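You operate a simulated robot arm through the tools that you are given. There is no shell and no other tool. Be economical: measure what you need, move in short steps, check, and stop when the job is done.

You are at the controls of a simulated robot arm. One attempt, no reset.

## Task
Put the white card on the shelf by the cards. Then put the blue lock on top of the brown flat carton on the test bench top. Then put two of the black rolls from the test bench top on the shelf under the side winder. The order counts. Set down upright: black roll.

It is judged by the outcome, as a careful person would: the job done as asked, and still so three seconds after it is handed in. It fails if anything else is knocked over, pushed out of place, dropped, spilled or broken.

## Robot
A 7-joint arm with a two-finger parallel gripper on a trunk, on a base that drives. Base frame: it is fixed to the floor where the robot stands at the start and does not move with it; the origin is under the middle of the robot, x ahead of it, y to its left, z up. Units: cm, degrees, N and s.
With the tool pointing down near the work surface it reaches from about 38 to 80 cm from the robot's upright axis, wherever it stands. Its first joint turns from -143.0 to 143.0 degrees. Places, roughly: black roll [100, 250, 100]; blue lock (5x3x8 cm) [70, -80, 90]; brown flat carton [125, 200, 100]; shelf by the cards (20x44 cm) [76, -14, 86]; shelf under the side winder [-200, -10, 20]. Payload 3 kg.
Tool frame: the origin (TCP) lies between the finger pads and is the grasp point; the fingertips stand 3 cm ahead of it; z points along the fingers, y is the line along which they close. Largest opening 11 cm; finger width 2, thickness 1; the body of the gripper, 4.8 by 11.2 cm, starts 5.5 cm behind the TCP.
Orientation is that of the tool frame in the base frame, as a unit quaternion [x, y, z, w]. With the fingers straight down and closing along the base's y, the tool's x points along the base's -x, its y along +y and its z along -z.

## Interface
- The arm moves only by the tool servo_tool. Its argument "targets" is a list of rows, each a list of 7 numbers: the shift along the base's x, y, z in units of 400 mm (1.0 is 400 mm), then the turn, a rotation vector about the base's x, y, z in units of 60 degrees (1.0 is 60 degrees), then the finger opening in m, from 0 to 0.11. In form: [[x, y, z, ax, ay, az, fingers], ...]. A call has 1 to 10 rows; each row is the pose to reach, as a shift and turn from the pose commanded when the call began. A call with a number of a shift or a turn outside -1 to 1 is refused whole. Rows are played at 5 a second. More than 5 cm and 8.6 degrees between two rows, or a gripper value outside its range, and nothing of the call is played. A pose out of reach is approached as far as the arm can. The call stops where the force on the tool passes 40 N (or 10 N more than at its start, if that is more) or the arm is blocked; 0.2 s more then pass. The fingers move at their own pace (about 15.3 cm/s each) and stop on an object; they squeeze with about 40 N. The grip force told is the motor's: it shows also when the fingers shut on nothing. Time passes only in rows, and 0.2 s behind the last, so rows that repeat a pose let the fingers close. The reply holds the time, the measured pose of the TCP, the force on the tool along the base axes, the opening and the grip force, in the units named above and with some noise, with the torque about the TCP (base axes, N m) and any sound that the robot's microphone picked up, and new pictures: "pictures" is both (left out), scene, wrist or none.
- Cameras (640 x 400 px; columns grow to the right, rows downward): "scene" is now at [60.34, -10.53, 149.53]; the picture's right is [0.00, -0.17, 0.99], its down [-0.99, 0.12, 0.02] and it looks along [-0.12, -0.98, -0.17] (base axes); focal length 214 px, centre (320, 200). "wrist" rides on the gripper at [7.2, 1.7, -10.3] in the tool frame; the picture's right is [-0.23, 0.97, 0.00], its down [-0.76, -0.18, -0.62] and it looks along [-0.61, -0.14, 0.78] (tool axes); focal length 222 px, centre (320, 200). There is no depth. A picture from a camera that has moved, and an enlarged one, comes with that camera's place and axes in the base frame and with its lens. The place of the scene camera against the robot may be out by one fixed shift of up to 1.2 cm in any direction.
- move_column(by): slides the trunk up (or, below 0, down) by that many cm; the arm and the scene camera ride with it, the base frame stays. It gives what a move gives, with no picture.
- base_move(legs): drives the robot by 1 to 6 legs, each [ahead, turn to the left] in cm and degrees, along the robot's own axes; the way and the turn of a leg run together, so that a leg with both is an arc; at most 150 cm and 180 degrees a leg. The arm and the cameras ride along, it lands a little off, and it stops where it bumps. It gives what a move gives, and a new picture of the scene camera.
- pan_tilt(pan, tilt): turns the head with the scene camera to pan (to the left, within 80 degrees either way) and tilt (down, from -29 to 69), counted from straight ahead of the robot. It gives what a move gives, and a new picture of the scene camera.
- inspect(camera, box): a new picture of the part [left, top, right, bottom] of that camera's present view, enlarged. No time passes.
- job_done(): hands the job in; it is judged then, once.

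Go step by step. Nothing tells you exact positions but the pictures and the camera data: compare them with the known pose of the tool, close in by small moves and look again before you grip or let go. The budget is 165 turns and 260 pictures, counting those below and the enlarged ones. Unless the task says otherwise, let go and move clear before handing in.

The tools are called as name(argument=value, ...) on one line, values as JSON. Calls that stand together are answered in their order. servo_tool: Moves the arm, as the interface text tells. Its arguments: {"type":"object","properties":{"targets":{"type":"array"},"pictures":{"type":"string","enum":["both","scene","wrist","none"]}},"required":["targets"]} The other tools are called the same way: move_column (by) slides the trunk up or down; base_move (legs) drives the base; pan_tilt (pan, tilt) turns the head that bears the scene camera; inspect (camera, box) takes an enlarged picture of a part of a camera's view; job_done () hands the job in.

At the start:

```text
t: 0.0
ee_pos: [49.62, -1.47, 137.91]
ee_rot: [-0.002, 1.0, 0.0, 0.0]
contact_force: [0.7, 0.1, -1.0]
moment: [0.03, 0.0, 0.03]
gripper_width: 10.99
grasp_force: 0.1
trunk travel left (down, up): [-40.0, 9.0]
robot x, y, heading: [-0.5, -1.28, -0.1]
head pan, tilt: [-80.2, 7.1]
```

scene: 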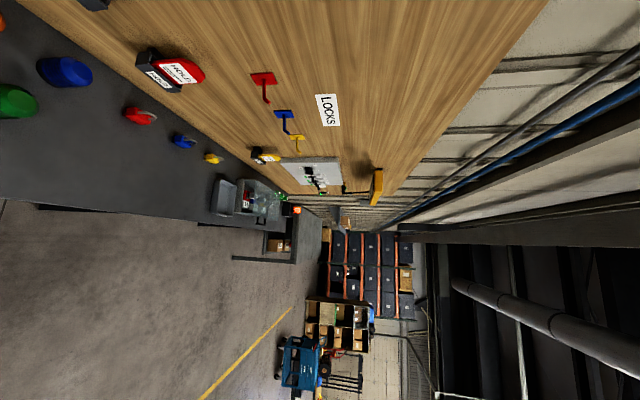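
wrist: 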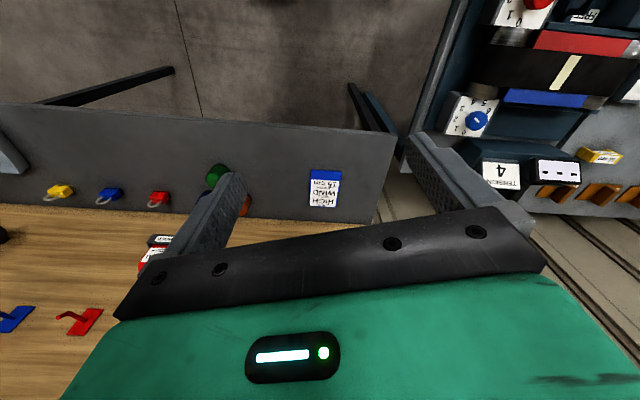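

The scene camera looks to the right and is rolled a quarter turn, showing a bench with locks. I'll look ahead and to the left to get my bearings.

pan_tilt(pan=0, tilt=45)

pan_tilt(pan=-45, tilt=45)

pan_tilt(pan=70, tilt=20)

```text
t: 1.5
ee_pos: [49.6, -1.47, 137.91]
ee_rot: [-0.002, 1.0, 0.001, 0.0]
contact_force: [0.2, -0.3, 0.6]
moment: [0.0, 0.01, 0.0]
gripper_width: 11.0
grasp_force: 0.0
trunk travel left (down, up): [-40.0, 9.0]
robot x, y, heading: [-0.54, -1.42, -0.3]
head pan, tilt: [0.0, 45.0]
camera scene: at [54.35, -1.46, 143.03], right [0.0, -1.0, 0.0], down [-0.71, 0.0, 0.71], along [-0.71, 0.0, -0.71], focal length 214 px, centre (320, 200)
```

scene: 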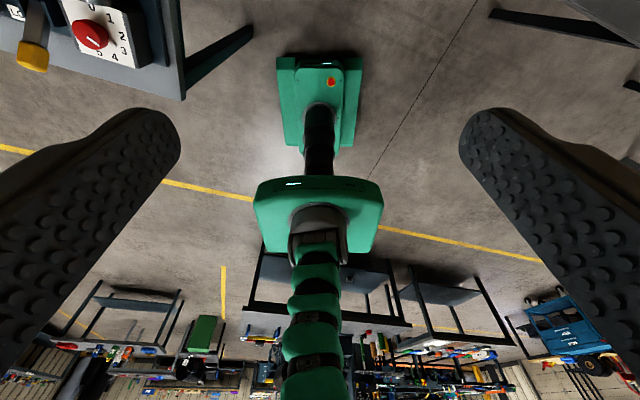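

```text
t: 2.6
ee_pos: [49.66, -1.5, 137.94]
ee_rot: [-0.003, 1.0, 0.0, 0.0]
contact_force: [-0.3, -0.2, -0.2]
moment: [0.01, -0.03, -0.02]
gripper_width: 11.0
grasp_force: 0.0
trunk travel left (down, up): [-40.0, 9.0]
robot x, y, heading: [-0.61, -1.12, 0.2]
head pan, tilt: [-45.0, 45.0]
camera scene: at [54.37, -7.19, 145.4], right [0.0, -0.71, 0.71], down [-0.71, 0.5, 0.5], along [-0.7, -0.5, -0.5], focal length 214 px, centre (320, 200)
```

scene: 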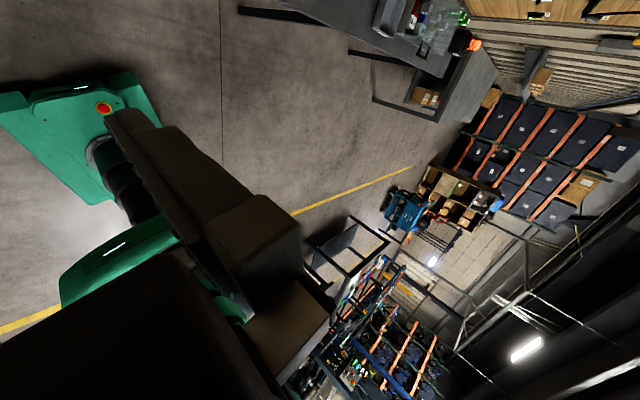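

```text
t: 4.6
ee_pos: [49.62, -1.53, 137.9]
ee_rot: [-0.003, 1.0, 0.001, 0.0]
contact_force: [-0.2, -0.3, -0.5]
moment: [-0.01, 0.0, 0.03]
gripper_width: 10.99
grasp_force: 0.0
trunk travel left (down, up): [-40.0, 9.0]
robot x, y, heading: [-0.53, -1.32, 0.1]
head pan, tilt: [70.0, 20.0]
camera scene: at [58.17, 7.32, 147.96], right [0.0, -0.34, -0.94], down [-0.94, -0.33, 0.12], along [-0.35, 0.88, -0.32], focal length 214 px, centre (320, 200)
```

scene: 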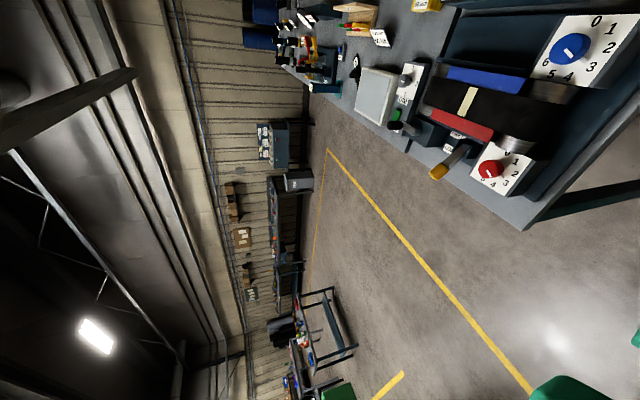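

The "scene" camera actually rides near the gripper, so straight ahead for it is along the tool. I'll look forward-down over the nearby bench.

pan_tilt(pan=0, tilt=-29)

pan_tilt(pan=-55, tilt=-20)

pan_tilt(pan=60, tilt=-20)

```text
t: 6.0
ee_pos: [49.73, -1.44, 137.98]
ee_rot: [-0.002, 1.0, 0.001, 0.0]
contact_force: [-0.5, 0.1, 0.0]
moment: [0.02, 0.03, -0.01]
gripper_width: 11.0
grasp_force: 0.0
trunk travel left (down, up): [-40.0, 9.0]
robot x, y, heading: [-0.17, -1.28, 0.2]
head pan, tilt: [0.0, -28.6]
camera scene: at [65.44, -1.39, 144.45], right [0.0, -1.0, 0.0], down [-0.88, 0.0, -0.48], along [0.48, 0.0, -0.88], focal length 214 px, centre (320, 200)
```

scene: 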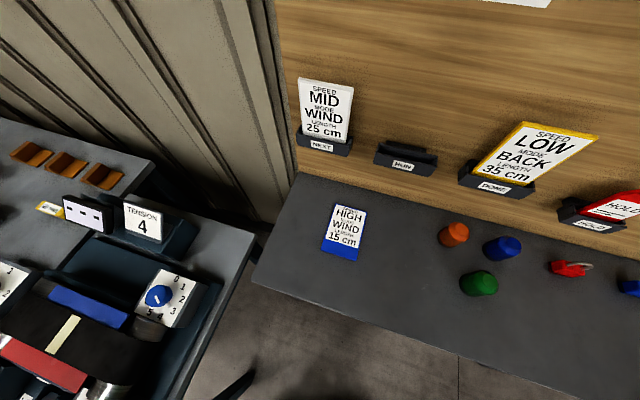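

```text
t: 7.2
ee_pos: [49.57, -1.56, 137.93]
ee_rot: [-0.003, 1.0, 0.0, 0.0]
contact_force: [0.1, -0.2, -0.4]
moment: [0.05, 0.0, 0.03]
gripper_width: 11.0
grasp_force: 0.1
trunk travel left (down, up): [-40.0, 9.0]
robot x, y, heading: [-0.36, -1.4, -0.0]
head pan, tilt: [-55.0, -20.0]
camera scene: at [64.4, -7.63, 146.79], right [0.0, -0.57, 0.82], down [-0.94, -0.28, -0.2], along [0.35, -0.77, -0.54], focal length 214 px, centre (320, 200)
```

scene: 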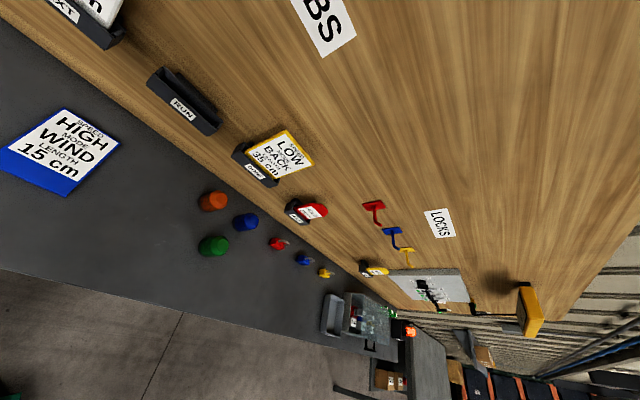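

```text
t: 9.2
ee_pos: [49.64, -1.57, 138.0]
ee_rot: [-0.003, 1.0, 0.0, -0.001]
contact_force: [0.6, 0.1, -0.6]
moment: [-0.01, 0.01, 0.01]
gripper_width: 10.99
grasp_force: 0.0
trunk travel left (down, up): [-40.0, 9.0]
robot x, y, heading: [-0.52, -1.27, -0.3]
head pan, tilt: [60.0, -20.0]
camera scene: at [64.34, 5.18, 147.35], right [0.0, -0.5, -0.87], down [-0.94, 0.29, -0.17], along [0.34, 0.82, -0.47], focal length 214 px, centre (320, 200)
```

scene: 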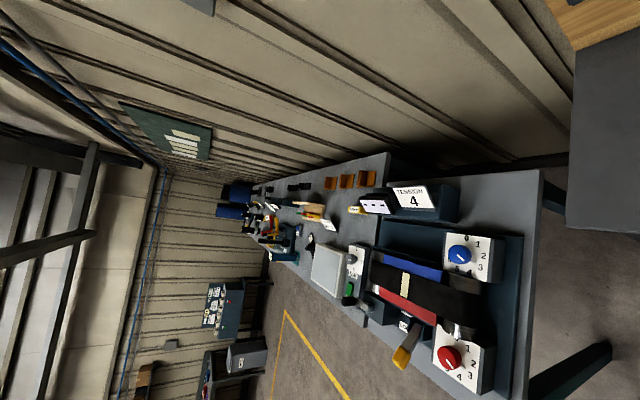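

The bench is yawed about 17° and the white (MID) card sits in the NEXT holder on the wall board, around [104,-2,113]. I'll turn square to the bench and drive closer.

base_move(legs=[[0, -17], [22, 0]])

pan_tilt(pan=0, tilt=-29)

pan_tilt(pan=0, tilt=40)

```text
t: 11.8
ee_pos: [68.85, -22.54, 137.88]
ee_rot: [0.146, 0.989, 0.0, -0.001]
contact_force: [-0.1, 0.3, -0.4]
moment: [-0.01, 0.05, 0.03]
gripper_width: 11.0
grasp_force: 0.1
trunk travel left (down, up): [-40.0, 9.0]
robot x, y, heading: [21.15, -7.63, -16.7]
head pan, tilt: [60.0, -20.0]
camera scene: at [84.82, -20.2, 147.29], right [-0.14, -0.48, -0.87], down [-0.82, 0.55, -0.17], along [0.56, 0.68, -0.47], focal length 214 px, centre (320, 200)
```

scene: 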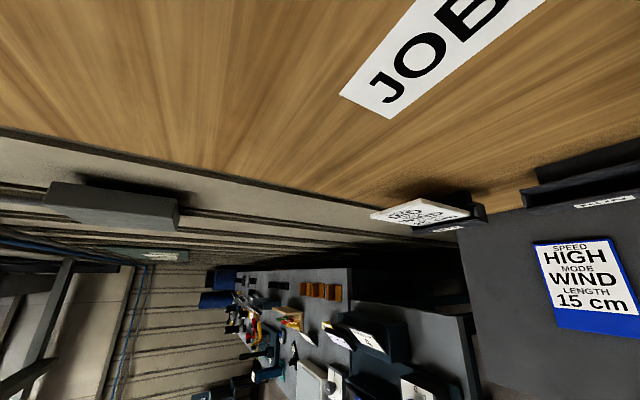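

```text
t: 13.2
ee_pos: [68.57, -22.53, 138.15]
ee_rot: [0.145, 0.989, 0.0, -0.001]
contact_force: [-0.3, 0.5, -0.3]
moment: [0.03, 0.0, 0.03]
gripper_width: 11.0
grasp_force: 0.0
trunk travel left (down, up): [-40.0, 9.0]
robot x, y, heading: [21.14, -7.64, -16.8]
head pan, tilt: [0.0, -28.6]
camera scene: at [83.87, -26.8, 144.48], right [-0.29, -0.96, 0.0], down [-0.84, 0.25, -0.48], along [0.46, -0.14, -0.88], focal length 214 px, centre (320, 200)
```

scene: 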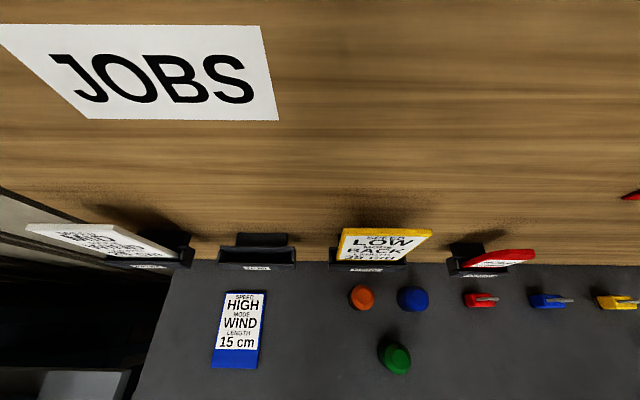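

```text
t: 14.6
ee_pos: [68.63, -22.53, 138.01]
ee_rot: [0.146, 0.989, 0.0, 0.0]
contact_force: [0.7, 0.7, -0.2]
moment: [0.0, -0.01, -0.02]
gripper_width: 11.03
grasp_force: 0.1
trunk travel left (down, up): [-40.0, 9.0]
robot x, y, heading: [20.8, -7.75, -17.0]
head pan, tilt: [0.0, 40.0]
camera scene: at [73.94, -23.82, 142.69], right [-0.29, -0.96, 0.0], down [-0.73, 0.22, 0.64], along [-0.62, 0.18, -0.77], focal length 214 px, centre (320, 200)
```

scene: 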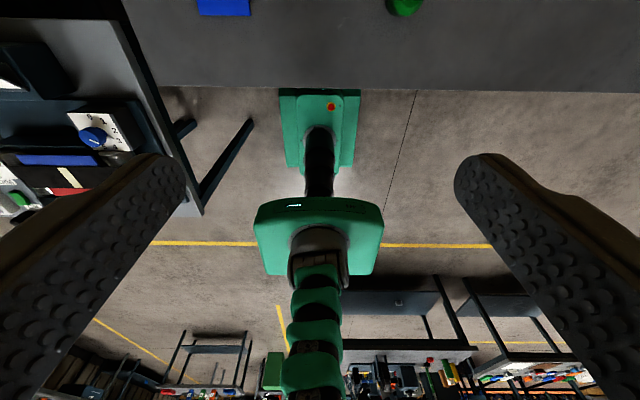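

The base front still has about 14 cm to the bench edge; the card holder triangulates to about [100,-2,108]. I'll drive 9 cm more and look closely at the card.

base_move(legs=[[9, 0]])

servo_tool(targets=[[0.03, 0.1, 0, 0, 0, 0, 0.11], [0.06, 0.2, 0, 0, 0, 0, 0.11], [0.09, 0.3, 0, 0, 0, 0, 0.11], [0.12, 0.4, 0, 0, 0, 0, 0.11], [0.12, 0.5, 0, 0, 0, 0, 0.11]], pictures="wrist")

pan_tilt(pan=0, tilt=-29)

```text
t: 15.7
ee_pos: [77.25, -25.14, 138.13]
ee_rot: [0.145, 0.989, 0.001, 0.0]
contact_force: [0.2, 0.2, -0.1]
moment: [0.01, -0.01, 0.02]
gripper_width: 11.01
grasp_force: 0.0
trunk travel left (down, up): [-40.0, 9.0]
robot x, y, heading: [29.61, -10.55, -17.1]
head pan, tilt: [0.0, 40.0]
camera scene: at [82.62, -26.46, 142.69], right [-0.29, -0.96, 0.0], down [-0.73, 0.22, 0.64], along [-0.62, 0.18, -0.77], focal length 214 px, centre (320, 200)
```

scene: 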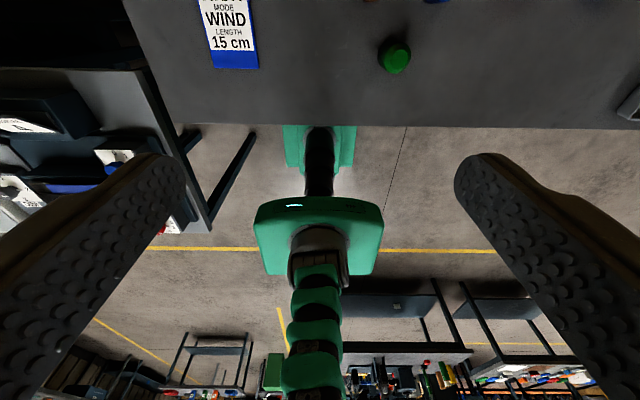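

```text
t: 16.9
ee_pos: [82.33, -5.25, 138.13]
ee_rot: [0.145, 0.989, 0.0, -0.001]
contact_force: [0.6, -0.3, 0.4]
moment: [0.03, 0.04, -0.03]
gripper_width: 11.0
grasp_force: 0.0
trunk travel left (down, up): [-40.0, 9.0]
robot x, y, heading: [29.66, -10.61, -16.9]
head pan, tilt: [0.0, 40.0]
camera wrist: at [75.81, -1.53, 148.48], right [0.5, 0.87, 0.0], down [0.68, -0.39, 0.62], along [0.54, -0.31, -0.78], focal length 222 px, centre (320, 200)
```

wrist: 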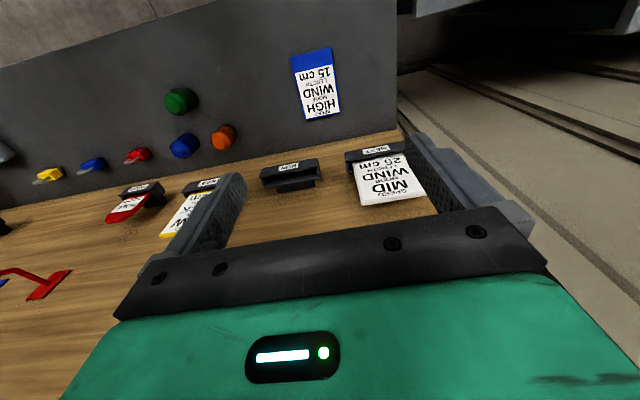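

```text
t: 18.2
ee_pos: [82.12, -5.2, 138.24]
ee_rot: [0.145, 0.989, 0.0, 0.0]
contact_force: [-2.1, 0.0, -0.4]
moment: [0.03, 0.01, 0.0]
gripper_width: 11.0
grasp_force: 0.1
trunk travel left (down, up): [-40.0, 9.0]
robot x, y, heading: [29.4, -10.54, -17.1]
head pan, tilt: [0.0, -28.6]
camera scene: at [97.4, -9.49, 144.54], right [-0.29, -0.96, 0.0], down [-0.84, 0.25, -0.48], along [0.46, -0.14, -0.88], focal length 214 px, centre (320, 200)
```

scene: 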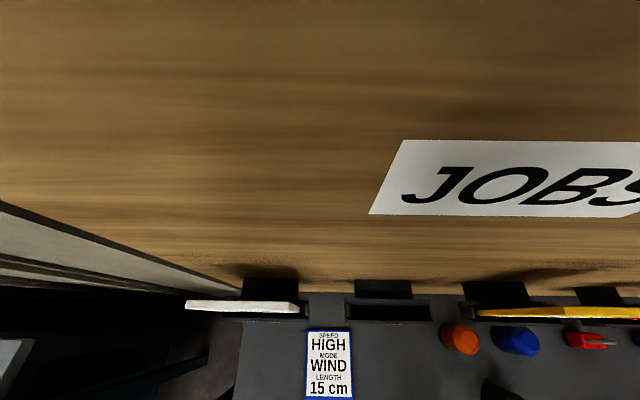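

Looking nearly straight down on the card's top edge now. Zooming in to measure its thickness, width, and clearance from the wall.

inspect(camera="scene", box=[140, 240, 340, 365])

inspect(camera="wrist", box=[300, 110, 460, 210])

```text
3.20 times, centred on (240, 302) of scene
camera zoom: at [97.4, -9.49, 144.54], right [-0.29, -0.96, 0.0], down [-0.84, 0.25, -0.48], along [0.46, -0.14, -0.88], focal length 686 px, centre (576, -128)
```

zoom: 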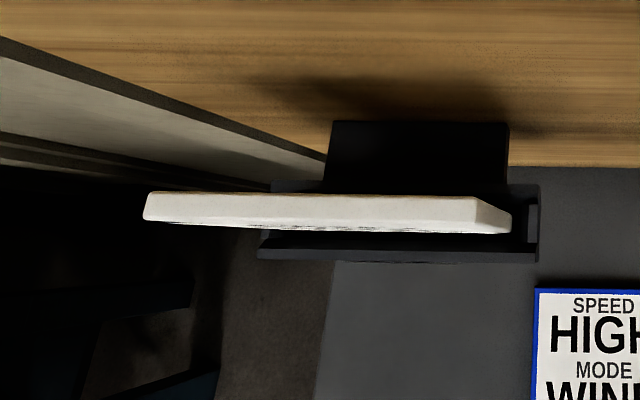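

```text
4.00 times, centred on (380, 160) of wrist
camera zoom: at [75.81, -1.53, 148.48], right [0.5, 0.87, 0.0], down [0.68, -0.39, 0.62], along [0.54, -0.31, -0.78], focal length 888 px, centre (80, 360)
```

zoom: 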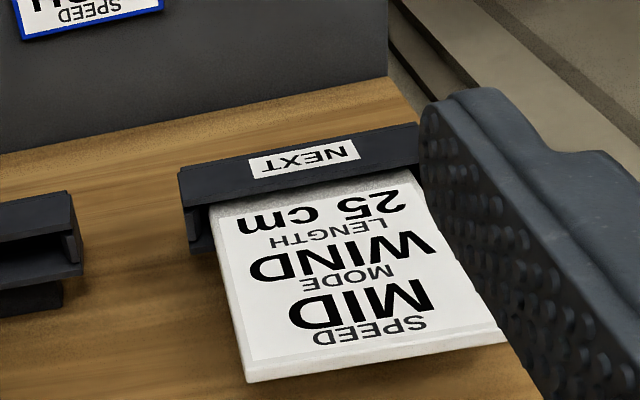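

The card (≈10.3 wide, 1.3 thick, top z≈121) stands off the wall by only ~4.5 cm, so the wide gripper body won't fit if I pinch it front-to-back. I'll straddle its side edges with the tool pointing down, and start by hovering above it to align visually.

servo_tool(targets=[[0.09, 0.015, -0.02, 0, 0, -0.005, 0.11], [0.18, 0.03, -0.05, 0, 0, -0.01, 0.11], [0.28, 0.045, -0.08, 0, 0, -0.015, 0.11], [0.37, 0.06, -0.12, 0, 0, -0.02, 0.11], [0.4625, 0.0775, -0.17, 0, 0, -0.025, 0.11]], pictures="wrist")

pan_tilt(pan=0, tilt=20)

```text
t: 19.0
ee_pos: [87.39, -4.14, 136.81]
ee_rot: [0.153, 0.988, 0.002, 0.012]
contact_force: [-47.0, 5.3, 20.0]
moment: [-1.1, -6.43, -1.18]
gripper_width: 11.0
grasp_force: 0.0
out of reach, approached as far as the arm can: row 2, 3
trunk travel left (down, up): [-40.0, 9.0]
robot x, y, heading: [29.54, -10.54, -17.1]
head pan, tilt: [0.0, -28.6]
stopped in row 3: the force on the tool passed its limit at 98 N (the readings are from after the stop); the commanded pose is now the measured one
camera wrist: at [80.79, -0.3, 147.03], right [0.51, 0.86, 0.01], down [0.66, -0.4, 0.64], along [0.55, -0.32, -0.77], focal length 222 px, centre (320, 200)
```

wrist: 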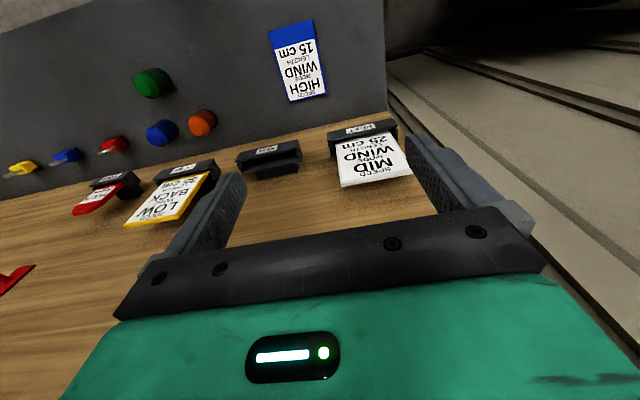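

```text
t: 20.1
ee_pos: [88.38, -4.34, 136.21]
ee_rot: [0.153, 0.988, 0.001, 0.006]
contact_force: [0.2, -0.1, 0.4]
moment: [0.01, 0.02, 0.0]
gripper_width: 11.0
grasp_force: 0.1
trunk travel left (down, up): [-40.0, 9.0]
robot x, y, heading: [29.84, -10.81, -16.7]
head pan, tilt: [0.0, 20.0]
camera scene: at [96.46, -6.62, 140.1], right [-0.3, -0.95, 0.0], down [-0.9, 0.28, 0.33], along [-0.31, 0.1, -0.94], focal length 214 px, centre (320, 200)
```

scene: 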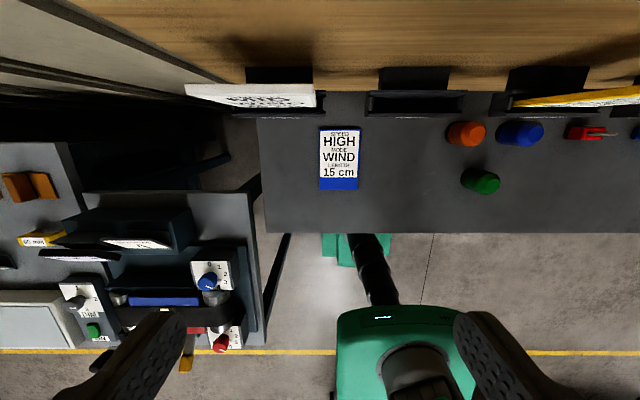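

The head is a real body sticking out on the tool's front side, and it touched the wall board, so tool-down won't work here. A level tool pointing at the wall puts the head on top, and afterwards tilting the tool down lays the card face up. I'll back off and pitch the tool up.

servo_tool(targets=[[-0.036, 0.011, -0.01, -0.0378, -0.119, 0, 0.11], [-0.072, 0.022, -0.03, -0.0755, -0.238, 0, 0.11], [-0.108, 0.033, -0.05, -0.113, -0.357, 0, 0.11], [-0.144, 0.044, -0.07, -0.151, -0.4765, 0, 0.11], [-0.18, 0.055, -0.09, -0.189, -0.5955, 0, 0.11], [-0.215, 0.066, -0.11, -0.2265, -0.715, 0, 0.11], [-0.251, 0.077, -0.13, -0.264, -0.834, 0, 0.11], [-0.287, 0.088, -0.15, -0.302, -0.953, 0, 0.11]], pictures="none")

servo_tool(targets=[[0, 0.0, -0.03, -0.0378, -0.119, 0, 0.11], [0, 0, -0.06, -0.0755, -0.238, 0, 0.11], [0, 0, -0.09, -0.113, -0.357, 0, 0.11], [0, 0, -0.12, -0.151, -0.4765, 0, 0.11]], pictures="both")

```text
t: 21.9
ee_pos: [76.79, -0.86, 130.29]
ee_rot: [0.131, 0.852, -0.075, 0.501]
contact_force: [0.0, 0.3, 1.4]
moment: [0.02, -0.01, 0.01]
gripper_width: 11.01
grasp_force: 0.0
trunk travel left (down, up): [-40.0, 9.0]
robot x, y, heading: [29.28, -10.59, -16.6]
head pan, tilt: [0.0, 20.0]
```

```text
t: 22.9
ee_pos: [80.38, 1.59, 128.04]
ee_rot: [0.131, 0.72, -0.139, 0.667]
contact_force: [1.9, 2.6, 0.7]
moment: [0.02, 0.12, -0.14]
gripper_width: 10.99
grasp_force: 0.1
out of reach, approached as far as the arm can: row 2, 3, 4
trunk travel left (down, up): [-40.0, 9.0]
robot x, y, heading: [29.63, -10.63, -16.8]
head pan, tilt: [0.0, 20.0]
camera scene: at [78.41, 2.99, 136.16], right [-0.37, -0.93, 0.03], down [-0.39, 0.13, -0.91], along [0.84, -0.35, -0.41], focal length 214 px, centre (320, 200)
camera wrist: at [70.98, 7.05, 121.51], right [0.38, 0.9, 0.2], down [-0.58, 0.07, 0.81], along [0.72, -0.43, 0.55], focal length 222 px, centre (320, 200)
```

scene: 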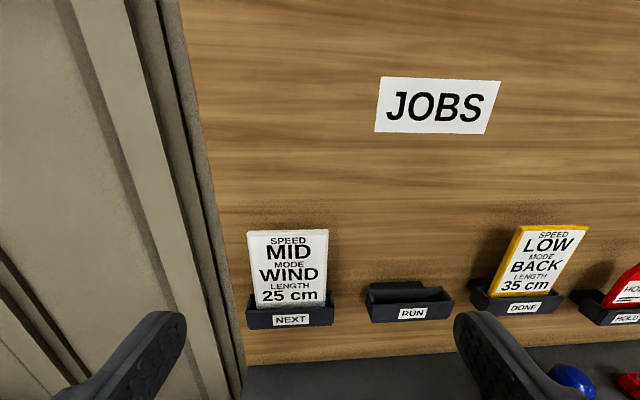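
wrist: 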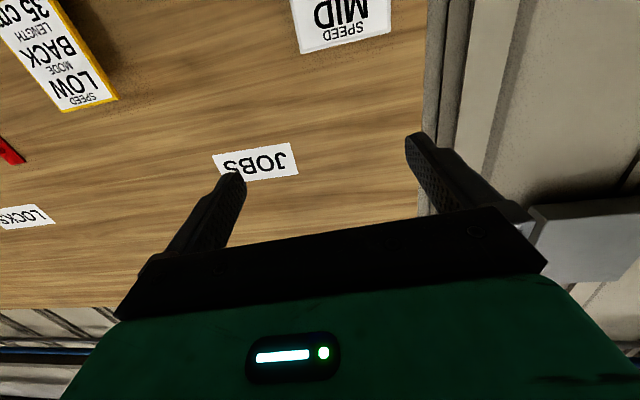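

The arm couldn't fold further so close in. A new triangulation confirms the card's top centre at about [100.9,-2.1,121.5], with the holder lip at z≈110. I'll move forward and down to a pre-grasp point, fixing the orientation on the way.

servo_tool(targets=[[0.09, 0, -0.06, 0, -0.02, 0.02, 0.11], [0.17, -0.005, -0.13, 0, -0.045, 0.045, 0.11], [0.23, -0.01, -0.22, 0.002, -0.07, 0.067, 0.11], [0.26, -0.0125, -0.3125, 0.002, -0.07, 0.067, 0.11], [0.26, -0.0125, -0.3125, 0.002, -0.07, 0.067, 0.11]], pictures="both")

```text
t: 24.1
ee_pos: [92.98, 5.99, 117.26]
ee_rot: [0.117, 0.7, -0.114, 0.695]
contact_force: [0.6, 0.4, 0.2]
moment: [0.01, -0.03, -0.03]
gripper_width: 11.01
grasp_force: 0.1
out of reach, approached as far as the arm can: row 2, 3, 4, 5
trunk travel left (down, up): [-40.0, 9.0]
robot x, y, heading: [29.71, -10.41, -16.9]
head pan, tilt: [0.0, 20.0]
camera scene: at [90.36, 7.11, 125.24], right [-0.32, -0.95, 0.0], down [-0.33, 0.11, -0.94], along [0.89, -0.3, -0.35], focal length 214 px, centre (320, 200)
camera wrist: at [83.77, 10.88, 110.15], right [0.32, 0.92, 0.23], down [-0.64, 0.03, 0.77], along [0.7, -0.39, 0.6], focal length 222 px, centre (320, 200)
```

scene: 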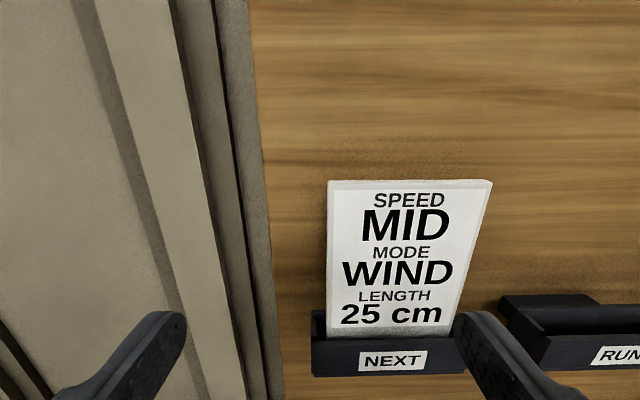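
wrist: 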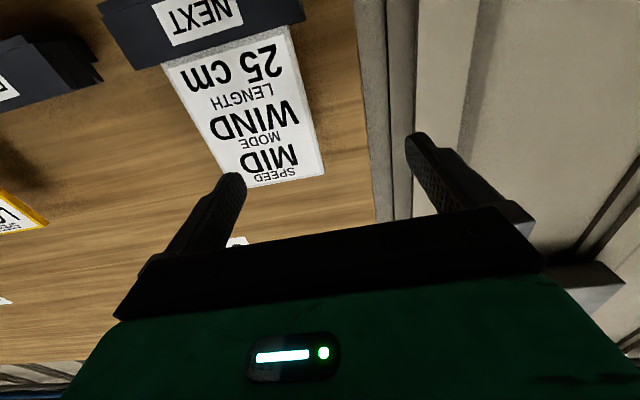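

The arm is still cramped, so I'll back the base up 15 cm and re-approach with more extension.

base_move(legs=[[-15, 0]])

```text
t: 25.5
ee_pos: [78.62, 10.16, 117.37]
ee_rot: [0.116, 0.7, -0.114, 0.695]
contact_force: [0.1, -0.1, -0.6]
moment: [-0.01, -0.02, 0.03]
gripper_width: 11.0
grasp_force: 0.2
trunk travel left (down, up): [-40.0, 9.0]
robot x, y, heading: [15.08, -6.05, -16.9]
head pan, tilt: [0.0, 20.0]
camera scene: at [75.91, 11.42, 125.27], right [-0.32, -0.95, 0.0], down [-0.33, 0.11, -0.94], along [0.89, -0.3, -0.35], focal length 214 px, centre (320, 200)
```

scene: 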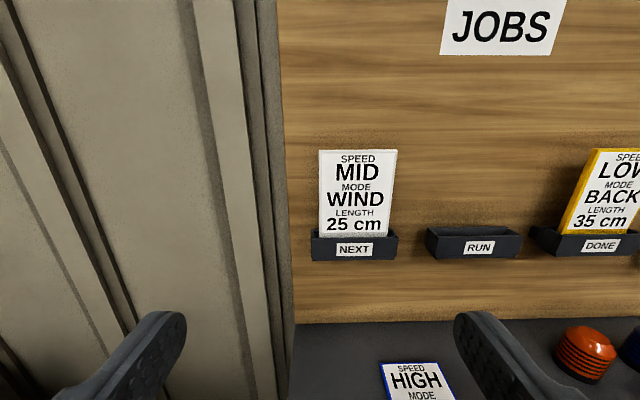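

Good room now. By image, the card centre is 4.9 cm right of the tool's mid-plane; I'll shift over, down 2, and forward 12.

servo_tool(targets=[[0.06, -0.05, -0.012, 0, 0, 0, 0.11], [0.12, -0.1, -0.024, 0, 0, 0, 0.11], [0.18, -0.155, -0.036, 0, 0, 0, 0.11], [0.245, -0.2125, -0.0475, 0, 0, 0, 0.11], [0.245, -0.2125, -0.0475, 0, 0, 0, 0.11]], pictures="both")

```text
t: 26.7
ee_pos: [89.27, 2.67, 115.68]
ee_rot: [0.119, 0.7, -0.118, 0.695]
contact_force: [1.1, 0.3, 0.3]
moment: [0.01, 0.01, 0.01]
gripper_width: 11.01
grasp_force: 0.0
out of reach, approached as far as the arm can: row 1, 2, 3, 4, 5
trunk travel left (down, up): [-40.0, 9.0]
robot x, y, heading: [14.98, -6.15, -17.0]
head pan, tilt: [0.0, 20.0]
camera scene: at [86.71, 3.96, 123.57], right [-0.33, -0.94, 0.0], down [-0.33, 0.11, -0.94], along [0.88, -0.31, -0.35], focal length 214 px, centre (320, 200)
camera wrist: at [80.11, 7.74, 108.48], right [0.32, 0.92, 0.23], down [-0.64, 0.04, 0.77], along [0.7, -0.39, 0.6], focal length 222 px, centre (320, 200)
```

scene: 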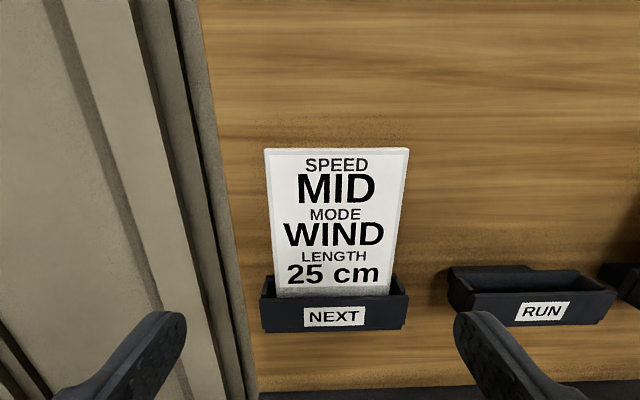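
wrist: 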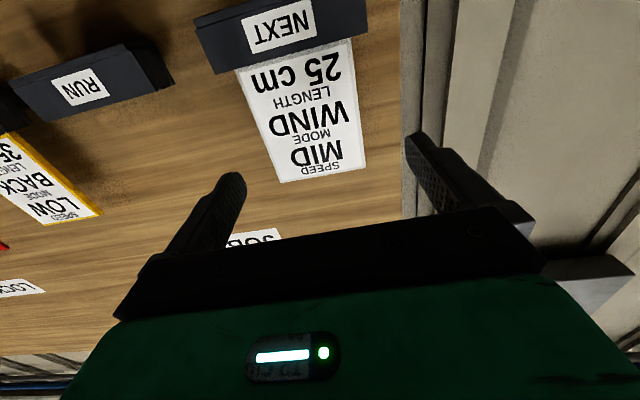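

Near-centred now (card 1.1 cm right), but the arm balks at a fully level tool. I'll pitch the tool down 12°, which doesn't matter for a side-edge grip, and recheck.

servo_tool(targets=[[-0.005, -0.013, 0, 0.032, 0.095, 0, 0.11], [-0.009, -0.026, 0, 0.065, 0.189, 0, 0.11], [-0.009, -0.026, 0, 0.065, 0.189, 0, 0.11]], pictures="scene")

```text
t: 27.5
ee_pos: [88.95, 1.67, 115.69]
ee_rot: [0.13, 0.768, -0.103, 0.618]
contact_force: [0.0, 0.3, 0.2]
moment: [0.02, -0.01, 0.0]
gripper_width: 11.01
grasp_force: 0.0
trunk travel left (down, up): [-40.0, 9.0]
robot x, y, heading: [15.19, -6.35, -16.9]
head pan, tilt: [0.0, 20.0]
camera scene: at [87.91, 2.38, 124.2], right [-0.32, -0.95, 0.0], down [-0.51, 0.18, -0.84], along [0.8, -0.27, -0.54], focal length 214 px, centre (320, 200)
```

scene: 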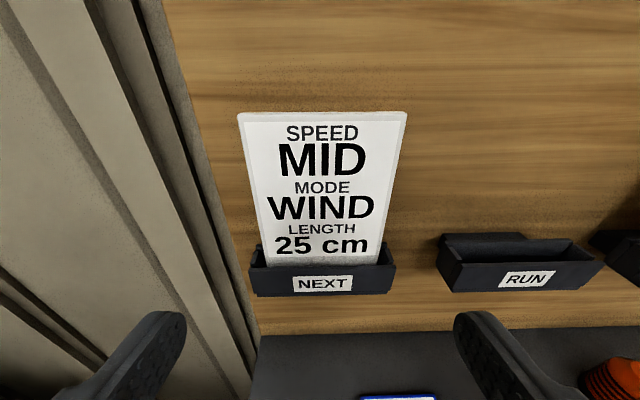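

Card is centred between the fingers and reach is fine. Advancing 6 cm horizontally, then checking again.

servo_tool(targets=[[0.047, -0.016, 0.004, 0, 0, 0, 0.11], [0.094, -0.033, 0.004, 0, 0, 0, 0.11], [0.142, -0.049, 0.004, 0, 0, 0, 0.11], [0.142, -0.049, 0.004, 0, 0, 0, 0.11]], pictures="both")

pan_tilt(pan=0, tilt=50)

```text
t: 28.5
ee_pos: [94.69, -0.31, 115.79]
ee_rot: [0.13, 0.769, -0.103, 0.618]
contact_force: [0.3, 0.2, -0.9]
moment: [0.0, 0.01, 0.0]
gripper_width: 10.97
grasp_force: 0.0
trunk travel left (down, up): [-40.0, 9.0]
robot x, y, heading: [15.42, -6.03, -16.9]
head pan, tilt: [0.0, 20.0]
camera scene: at [93.68, 0.26, 124.35], right [-0.33, -0.95, 0.0], down [-0.51, 0.18, -0.84], along [0.8, -0.27, -0.54], focal length 214 px, centre (320, 200)
camera wrist: at [84.29, 5.0, 111.0], right [0.36, 0.9, 0.22], down [-0.48, -0.02, 0.88], along [0.8, -0.43, 0.42], focal length 222 px, centre (320, 200)
```

scene: 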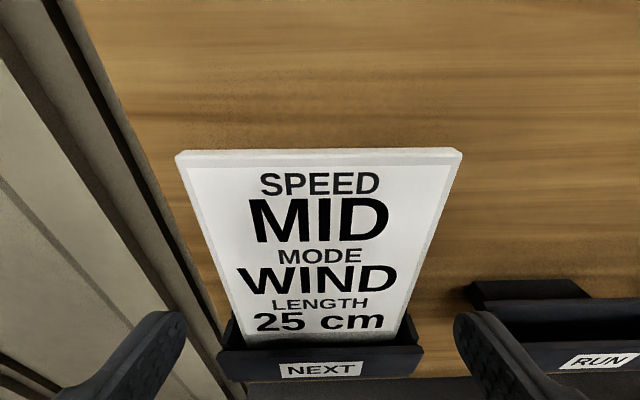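
wrist: 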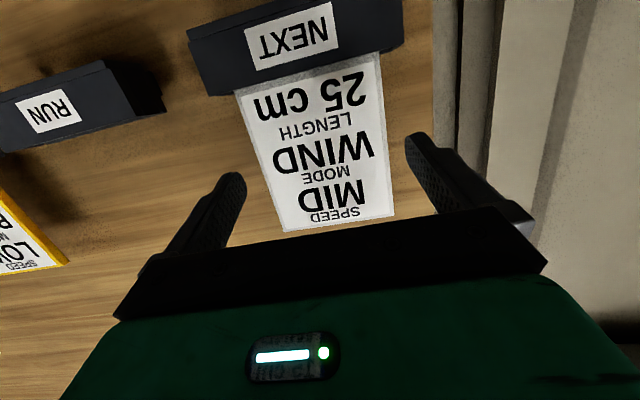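

```text
t: 29.5
ee_pos: [94.64, -0.41, 115.95]
ee_rot: [0.129, 0.769, -0.102, 0.618]
contact_force: [-0.1, 0.0, 0.3]
moment: [0.0, 0.02, 0.05]
gripper_width: 10.98
grasp_force: 0.1
trunk travel left (down, up): [-40.0, 9.0]
robot x, y, heading: [15.35, -5.75, -17.1]
head pan, tilt: [0.0, 50.0]
camera scene: at [91.25, 1.15, 120.28], right [-0.32, -0.95, 0.0], down [-0.84, 0.29, -0.46], along [0.44, -0.15, -0.89], focal length 214 px, centre (320, 200)
```

scene: 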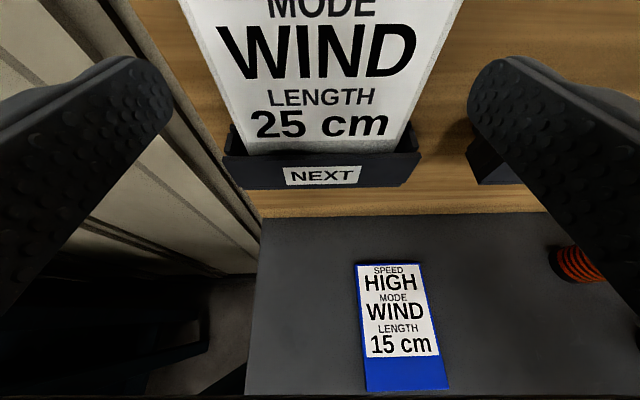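

Centred within about 1 mm. Advancing 3.8 cm so the tips straddle the card edges.

servo_tool(targets=[[0.03, -0.0103, 0.0, 0, 0, 0, 0.11], [0.06, -0.0207, 0.0, 0, 0, 0, 0.11], [0.09, -0.031, 0.0, 0, 0, 0, 0.11], [0.09, -0.031, 0.0, 0, 0, 0, 0.11]], pictures="both")

```text
t: 30.5
ee_pos: [98.2, -1.52, 115.76]
ee_rot: [0.129, 0.768, -0.103, 0.619]
contact_force: [0.9, -1.4, -0.4]
moment: [-0.03, -0.02, -0.02]
gripper_width: 11.02
grasp_force: 0.1
trunk travel left (down, up): [-40.0, 9.0]
robot x, y, heading: [14.99, -6.3, -16.8]
head pan, tilt: [0.0, 50.0]
camera scene: at [94.89, -0.06, 120.16], right [-0.32, -0.95, 0.0], down [-0.84, 0.29, -0.46], along [0.44, -0.15, -0.89], focal length 214 px, centre (320, 200)
camera wrist: at [87.91, 3.85, 110.91], right [0.36, 0.9, 0.22], down [-0.48, -0.03, 0.88], along [0.8, -0.43, 0.42], focal length 222 px, centre (320, 200)
```

scene: 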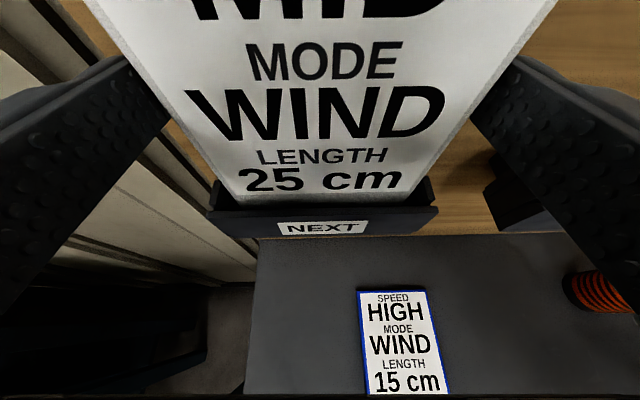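
wrist: 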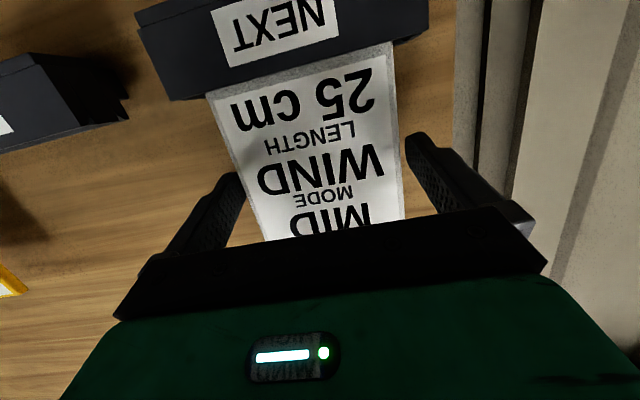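

Checking the finger-to-card overlap close up before closing.

inspect(camera="scene", box=[60, 20, 260, 145])

inspect(camera="scene", box=[400, 20, 600, 145])

```text
3.20 times, centred on (160, 82) of scene
camera zoom: at [94.89, -0.06, 120.16], right [-0.32, -0.95, 0.0], down [-0.84, 0.29, -0.46], along [0.44, -0.15, -0.89], focal length 686 px, centre (832, 576)
```

zoom: 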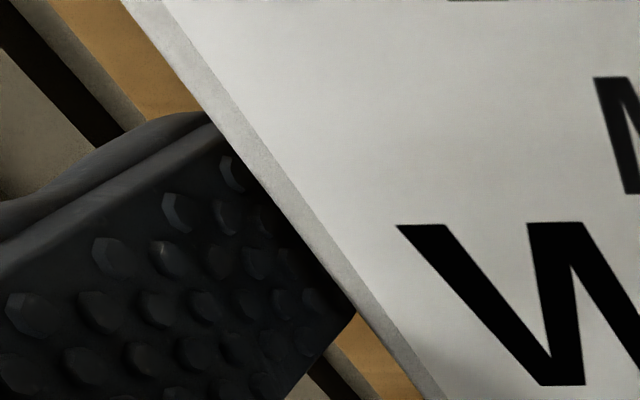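

```text
3.20 times, centred on (500, 82) of scene
camera zoom: at [94.89, -0.06, 120.16], right [-0.32, -0.95, 0.0], down [-0.84, 0.29, -0.46], along [0.44, -0.15, -0.89], focal length 686 px, centre (-256, 576)
```

zoom: 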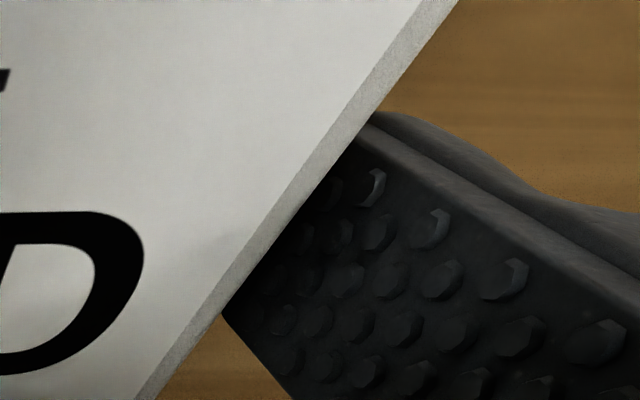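

Fingertips pass both edges symmetrically. I'll advance another 5 mm and close.

servo_tool(targets=[[0.012, -0.004, 0, 0, 0, 0, 0.11], [0.012, -0.004, 0, 0, 0, 0, 0.09], [0.012, -0.004, 0, 0, 0, 0, 0.09], [0.012, -0.004, 0, 0, 0, 0, 0.09]], pictures="scene")

```text
t: 31.5
ee_pos: [98.74, -1.57, 115.87]
ee_rot: [0.13, 0.767, -0.103, 0.619]
contact_force: [0.9, 0.8, 2.7]
moment: [0.24, -0.2, -0.01]
gripper_width: 9.94
grasp_force: 40.1
trunk travel left (down, up): [-40.0, 9.0]
robot x, y, heading: [14.75, -6.07, -16.8]
head pan, tilt: [0.0, 50.0]
camera scene: at [95.34, -0.2, 120.25], right [-0.32, -0.95, 0.0], down [-0.84, 0.29, -0.46], along [0.44, -0.15, -0.89], focal length 214 px, centre (320, 200)
```

scene: 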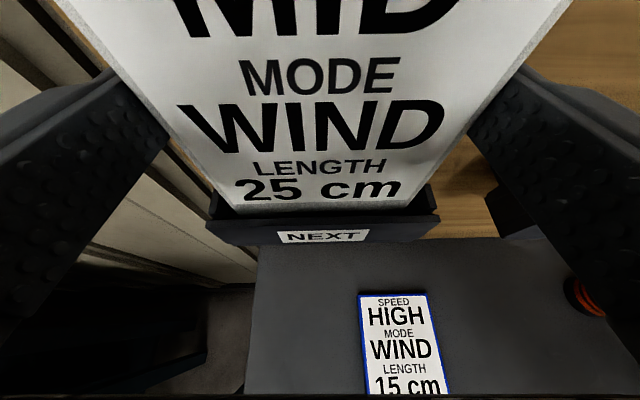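

Gripped at 9.94 cm. Lifting straight up 6 cm in small steps, then backing away from the wall.

servo_tool(targets=[[0, 0, 0.03, 0, 0, 0, 0.09], [0, 0, 0.06, 0, 0, 0, 0.09], [0, 0, 0.1, 0, 0, 0, 0.09], [0, 0, 0.15, 0, 0, 0, 0.09], [0, 0, 0.19, 0, 0, 0, 0.09], [-0.09, 0.031, 0.19, 0, 0, 0, 0.09], [-0.19, 0.065, 0.19, 0, 0, 0, 0.09]], pictures="scene")

```text
t: 33.1
ee_pos: [91.03, 0.8, 123.32]
ee_rot: [0.13, 0.768, -0.103, 0.619]
contact_force: [0.2, -0.8, -1.2]
moment: [0.02, 0.02, 0.04]
gripper_width: 9.91
grasp_force: 39.8
trunk travel left (down, up): [-40.0, 9.0]
robot x, y, heading: [15.34, -6.03, -17.1]
head pan, tilt: [0.0, 50.0]
camera scene: at [87.63, 2.29, 127.9], right [-0.33, -0.95, 0.0], down [-0.84, 0.29, -0.46], along [0.44, -0.15, -0.89], focal length 214 px, centre (320, 200)
```

scene: 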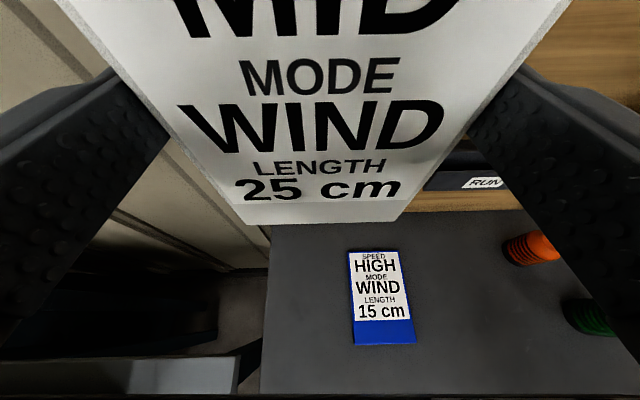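

Card is free. Now moving it over a clear spot on the bench (centre ≈[75,-19]) while tipping the tool down so the card turns flat, face up.

servo_tool(targets=[[-0.0466, -0.0622, -0.02, 0.041, 0.118, 0, 0.09], [-0.093, -0.124, -0.04, 0.082, 0.236, 0, 0.09], [-0.14, -0.187, -0.06, 0.123, 0.354, 0, 0.09], [-0.186, -0.249, -0.08, 0.164, 0.4725, 0, 0.09], [-0.233, -0.311, -0.1, 0.204, 0.591, 0, 0.09], [-0.279, -0.373, -0.12, 0.245, 0.709, 0, 0.09], [-0.326, -0.435, -0.14, 0.286, 0.827, 0, 0.09], [-0.3725, -0.4975, -0.16, 0.327, 0.945, 0, 0.09]], pictures="none")

servo_tool(targets=[[0, 0, 0, 0.041, 0.118, 0, 0.09], [0, 0, 0, 0.082, 0.236, 0, 0.09], [0, 0, 0, 0.123, 0.354, 0, 0.09], [0, 0, 0, 0.164, 0.4725, 0, 0.09], [0, 0, 0, 0.164, 0.4725, 0, 0.09]], pictures="both")

```text
t: 34.9
ee_pos: [76.2, -18.96, 116.87]
ee_rot: [0.164, 0.975, -0.023, 0.151]
contact_force: [0.0, 1.4, -0.3]
moment: [-0.02, -0.01, -0.02]
gripper_width: 8.98
grasp_force: 0.0
trunk travel left (down, up): [-40.0, 9.0]
robot x, y, heading: [15.56, -5.67, -16.9]
head pan, tilt: [0.0, 50.0]
```

```text
t: 36.1
ee_pos: [76.38, -18.99, 117.04]
ee_rot: [0.166, 0.98, 0.019, -0.107]
contact_force: [0.4, -0.7, -0.2]
moment: [-0.01, 0.0, -0.02]
gripper_width: 9.03
grasp_force: 0.1
trunk travel left (down, up): [-40.0, 9.0]
robot x, y, heading: [15.39, -6.13, -17.1]
head pan, tilt: [0.0, 50.0]
camera scene: at [81.18, -20.36, 121.65], right [-0.33, -0.94, 0.0], down [-0.44, 0.15, 0.89], along [-0.84, 0.29, -0.46], focal length 214 px, centre (320, 200)
camera wrist: at [72.34, -15.82, 128.7], right [0.53, 0.85, -0.05], down [0.77, -0.46, 0.44], along [0.36, -0.27, -0.89], focal length 222 px, centre (320, 200)
```

scene: 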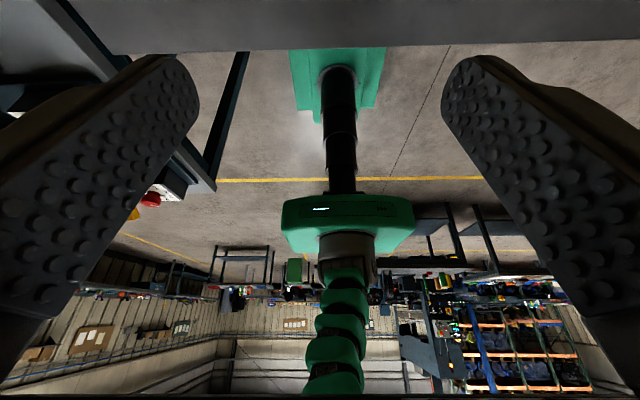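
wrist: 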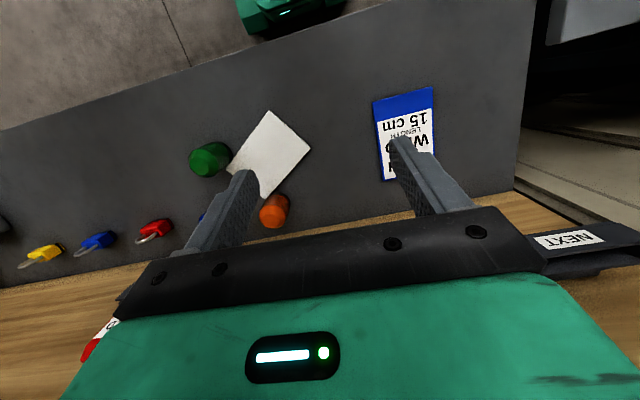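

The card slipped out during the swing and now lies on the bench between the green and orange cones. I'll look at it from above to see whether anything moved.

pan_tilt(pan=0, tilt=-29)

pan_tilt(pan=-35, tilt=-15)

```text
t: 37.6
ee_pos: [76.28, -19.0, 117.0]
ee_rot: [0.166, 0.98, 0.019, -0.105]
contact_force: [-0.8, 0.3, 0.1]
moment: [0.0, -0.02, -0.01]
gripper_width: 9.01
grasp_force: 0.1
trunk travel left (down, up): [-40.0, 9.0]
robot x, y, heading: [15.37, -6.05, -17.0]
head pan, tilt: [0.0, -28.6]
camera scene: at [92.21, -24.24, 120.11], right [-0.33, -0.94, 0.0], down [-0.91, 0.32, -0.28], along [0.27, -0.09, -0.96], focal length 214 px, centre (320, 200)
```

scene: 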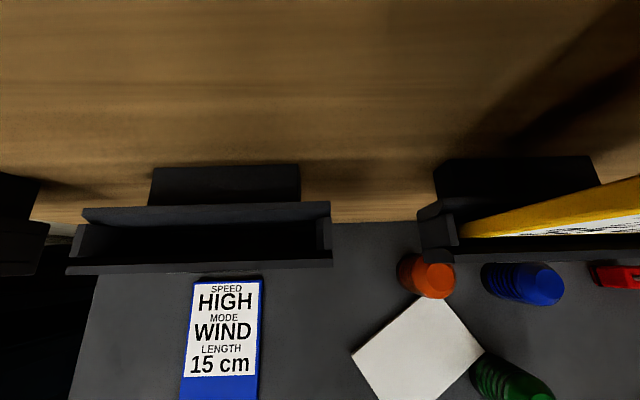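

```text
t: 38.6
ee_pos: [76.29, -19.09, 117.08]
ee_rot: [0.165, 0.98, 0.019, -0.106]
contact_force: [-1.0, 0.3, 0.0]
moment: [0.01, 0.03, -0.01]
gripper_width: 9.01
grasp_force: 0.0
trunk travel left (down, up): [-40.0, 9.0]
robot x, y, heading: [14.86, -6.0, -17.1]
head pan, tilt: [-35.0, -15.0]
camera scene: at [89.09, -28.04, 120.58], right [-0.15, -0.82, 0.56], down [-0.98, 0.19, 0.0], along [-0.1, -0.55, -0.83], focal length 214 px, centre (320, 200)
```

scene: 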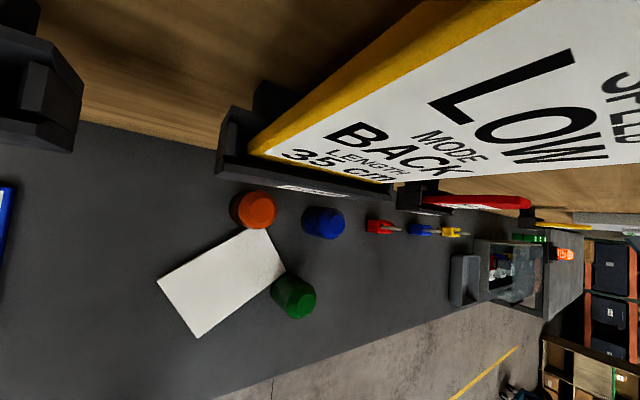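

The card lies flat, face down, near the orange and green caps. Zooming in to see whether they are touching or displaced.

inspect(camera="scene", box=[140, 170, 380, 320])

```text
2.67 times, centred on (260, 245) of scene
camera zoom: at [89.09, -28.04, 120.58], right [-0.15, -0.82, 0.56], down [-0.98, 0.19, 0.0], along [-0.1, -0.55, -0.83], focal length 572 px, centre (480, 80)
```

zoom: 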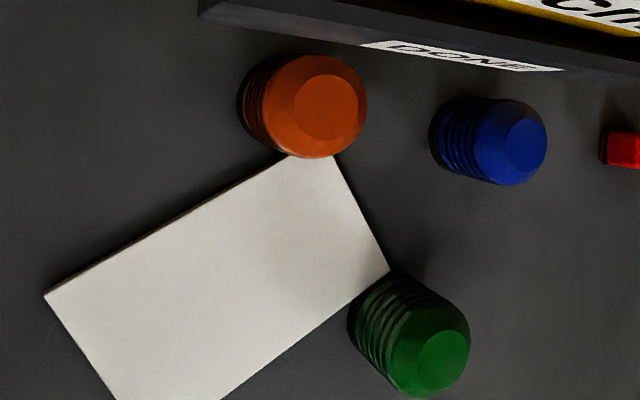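

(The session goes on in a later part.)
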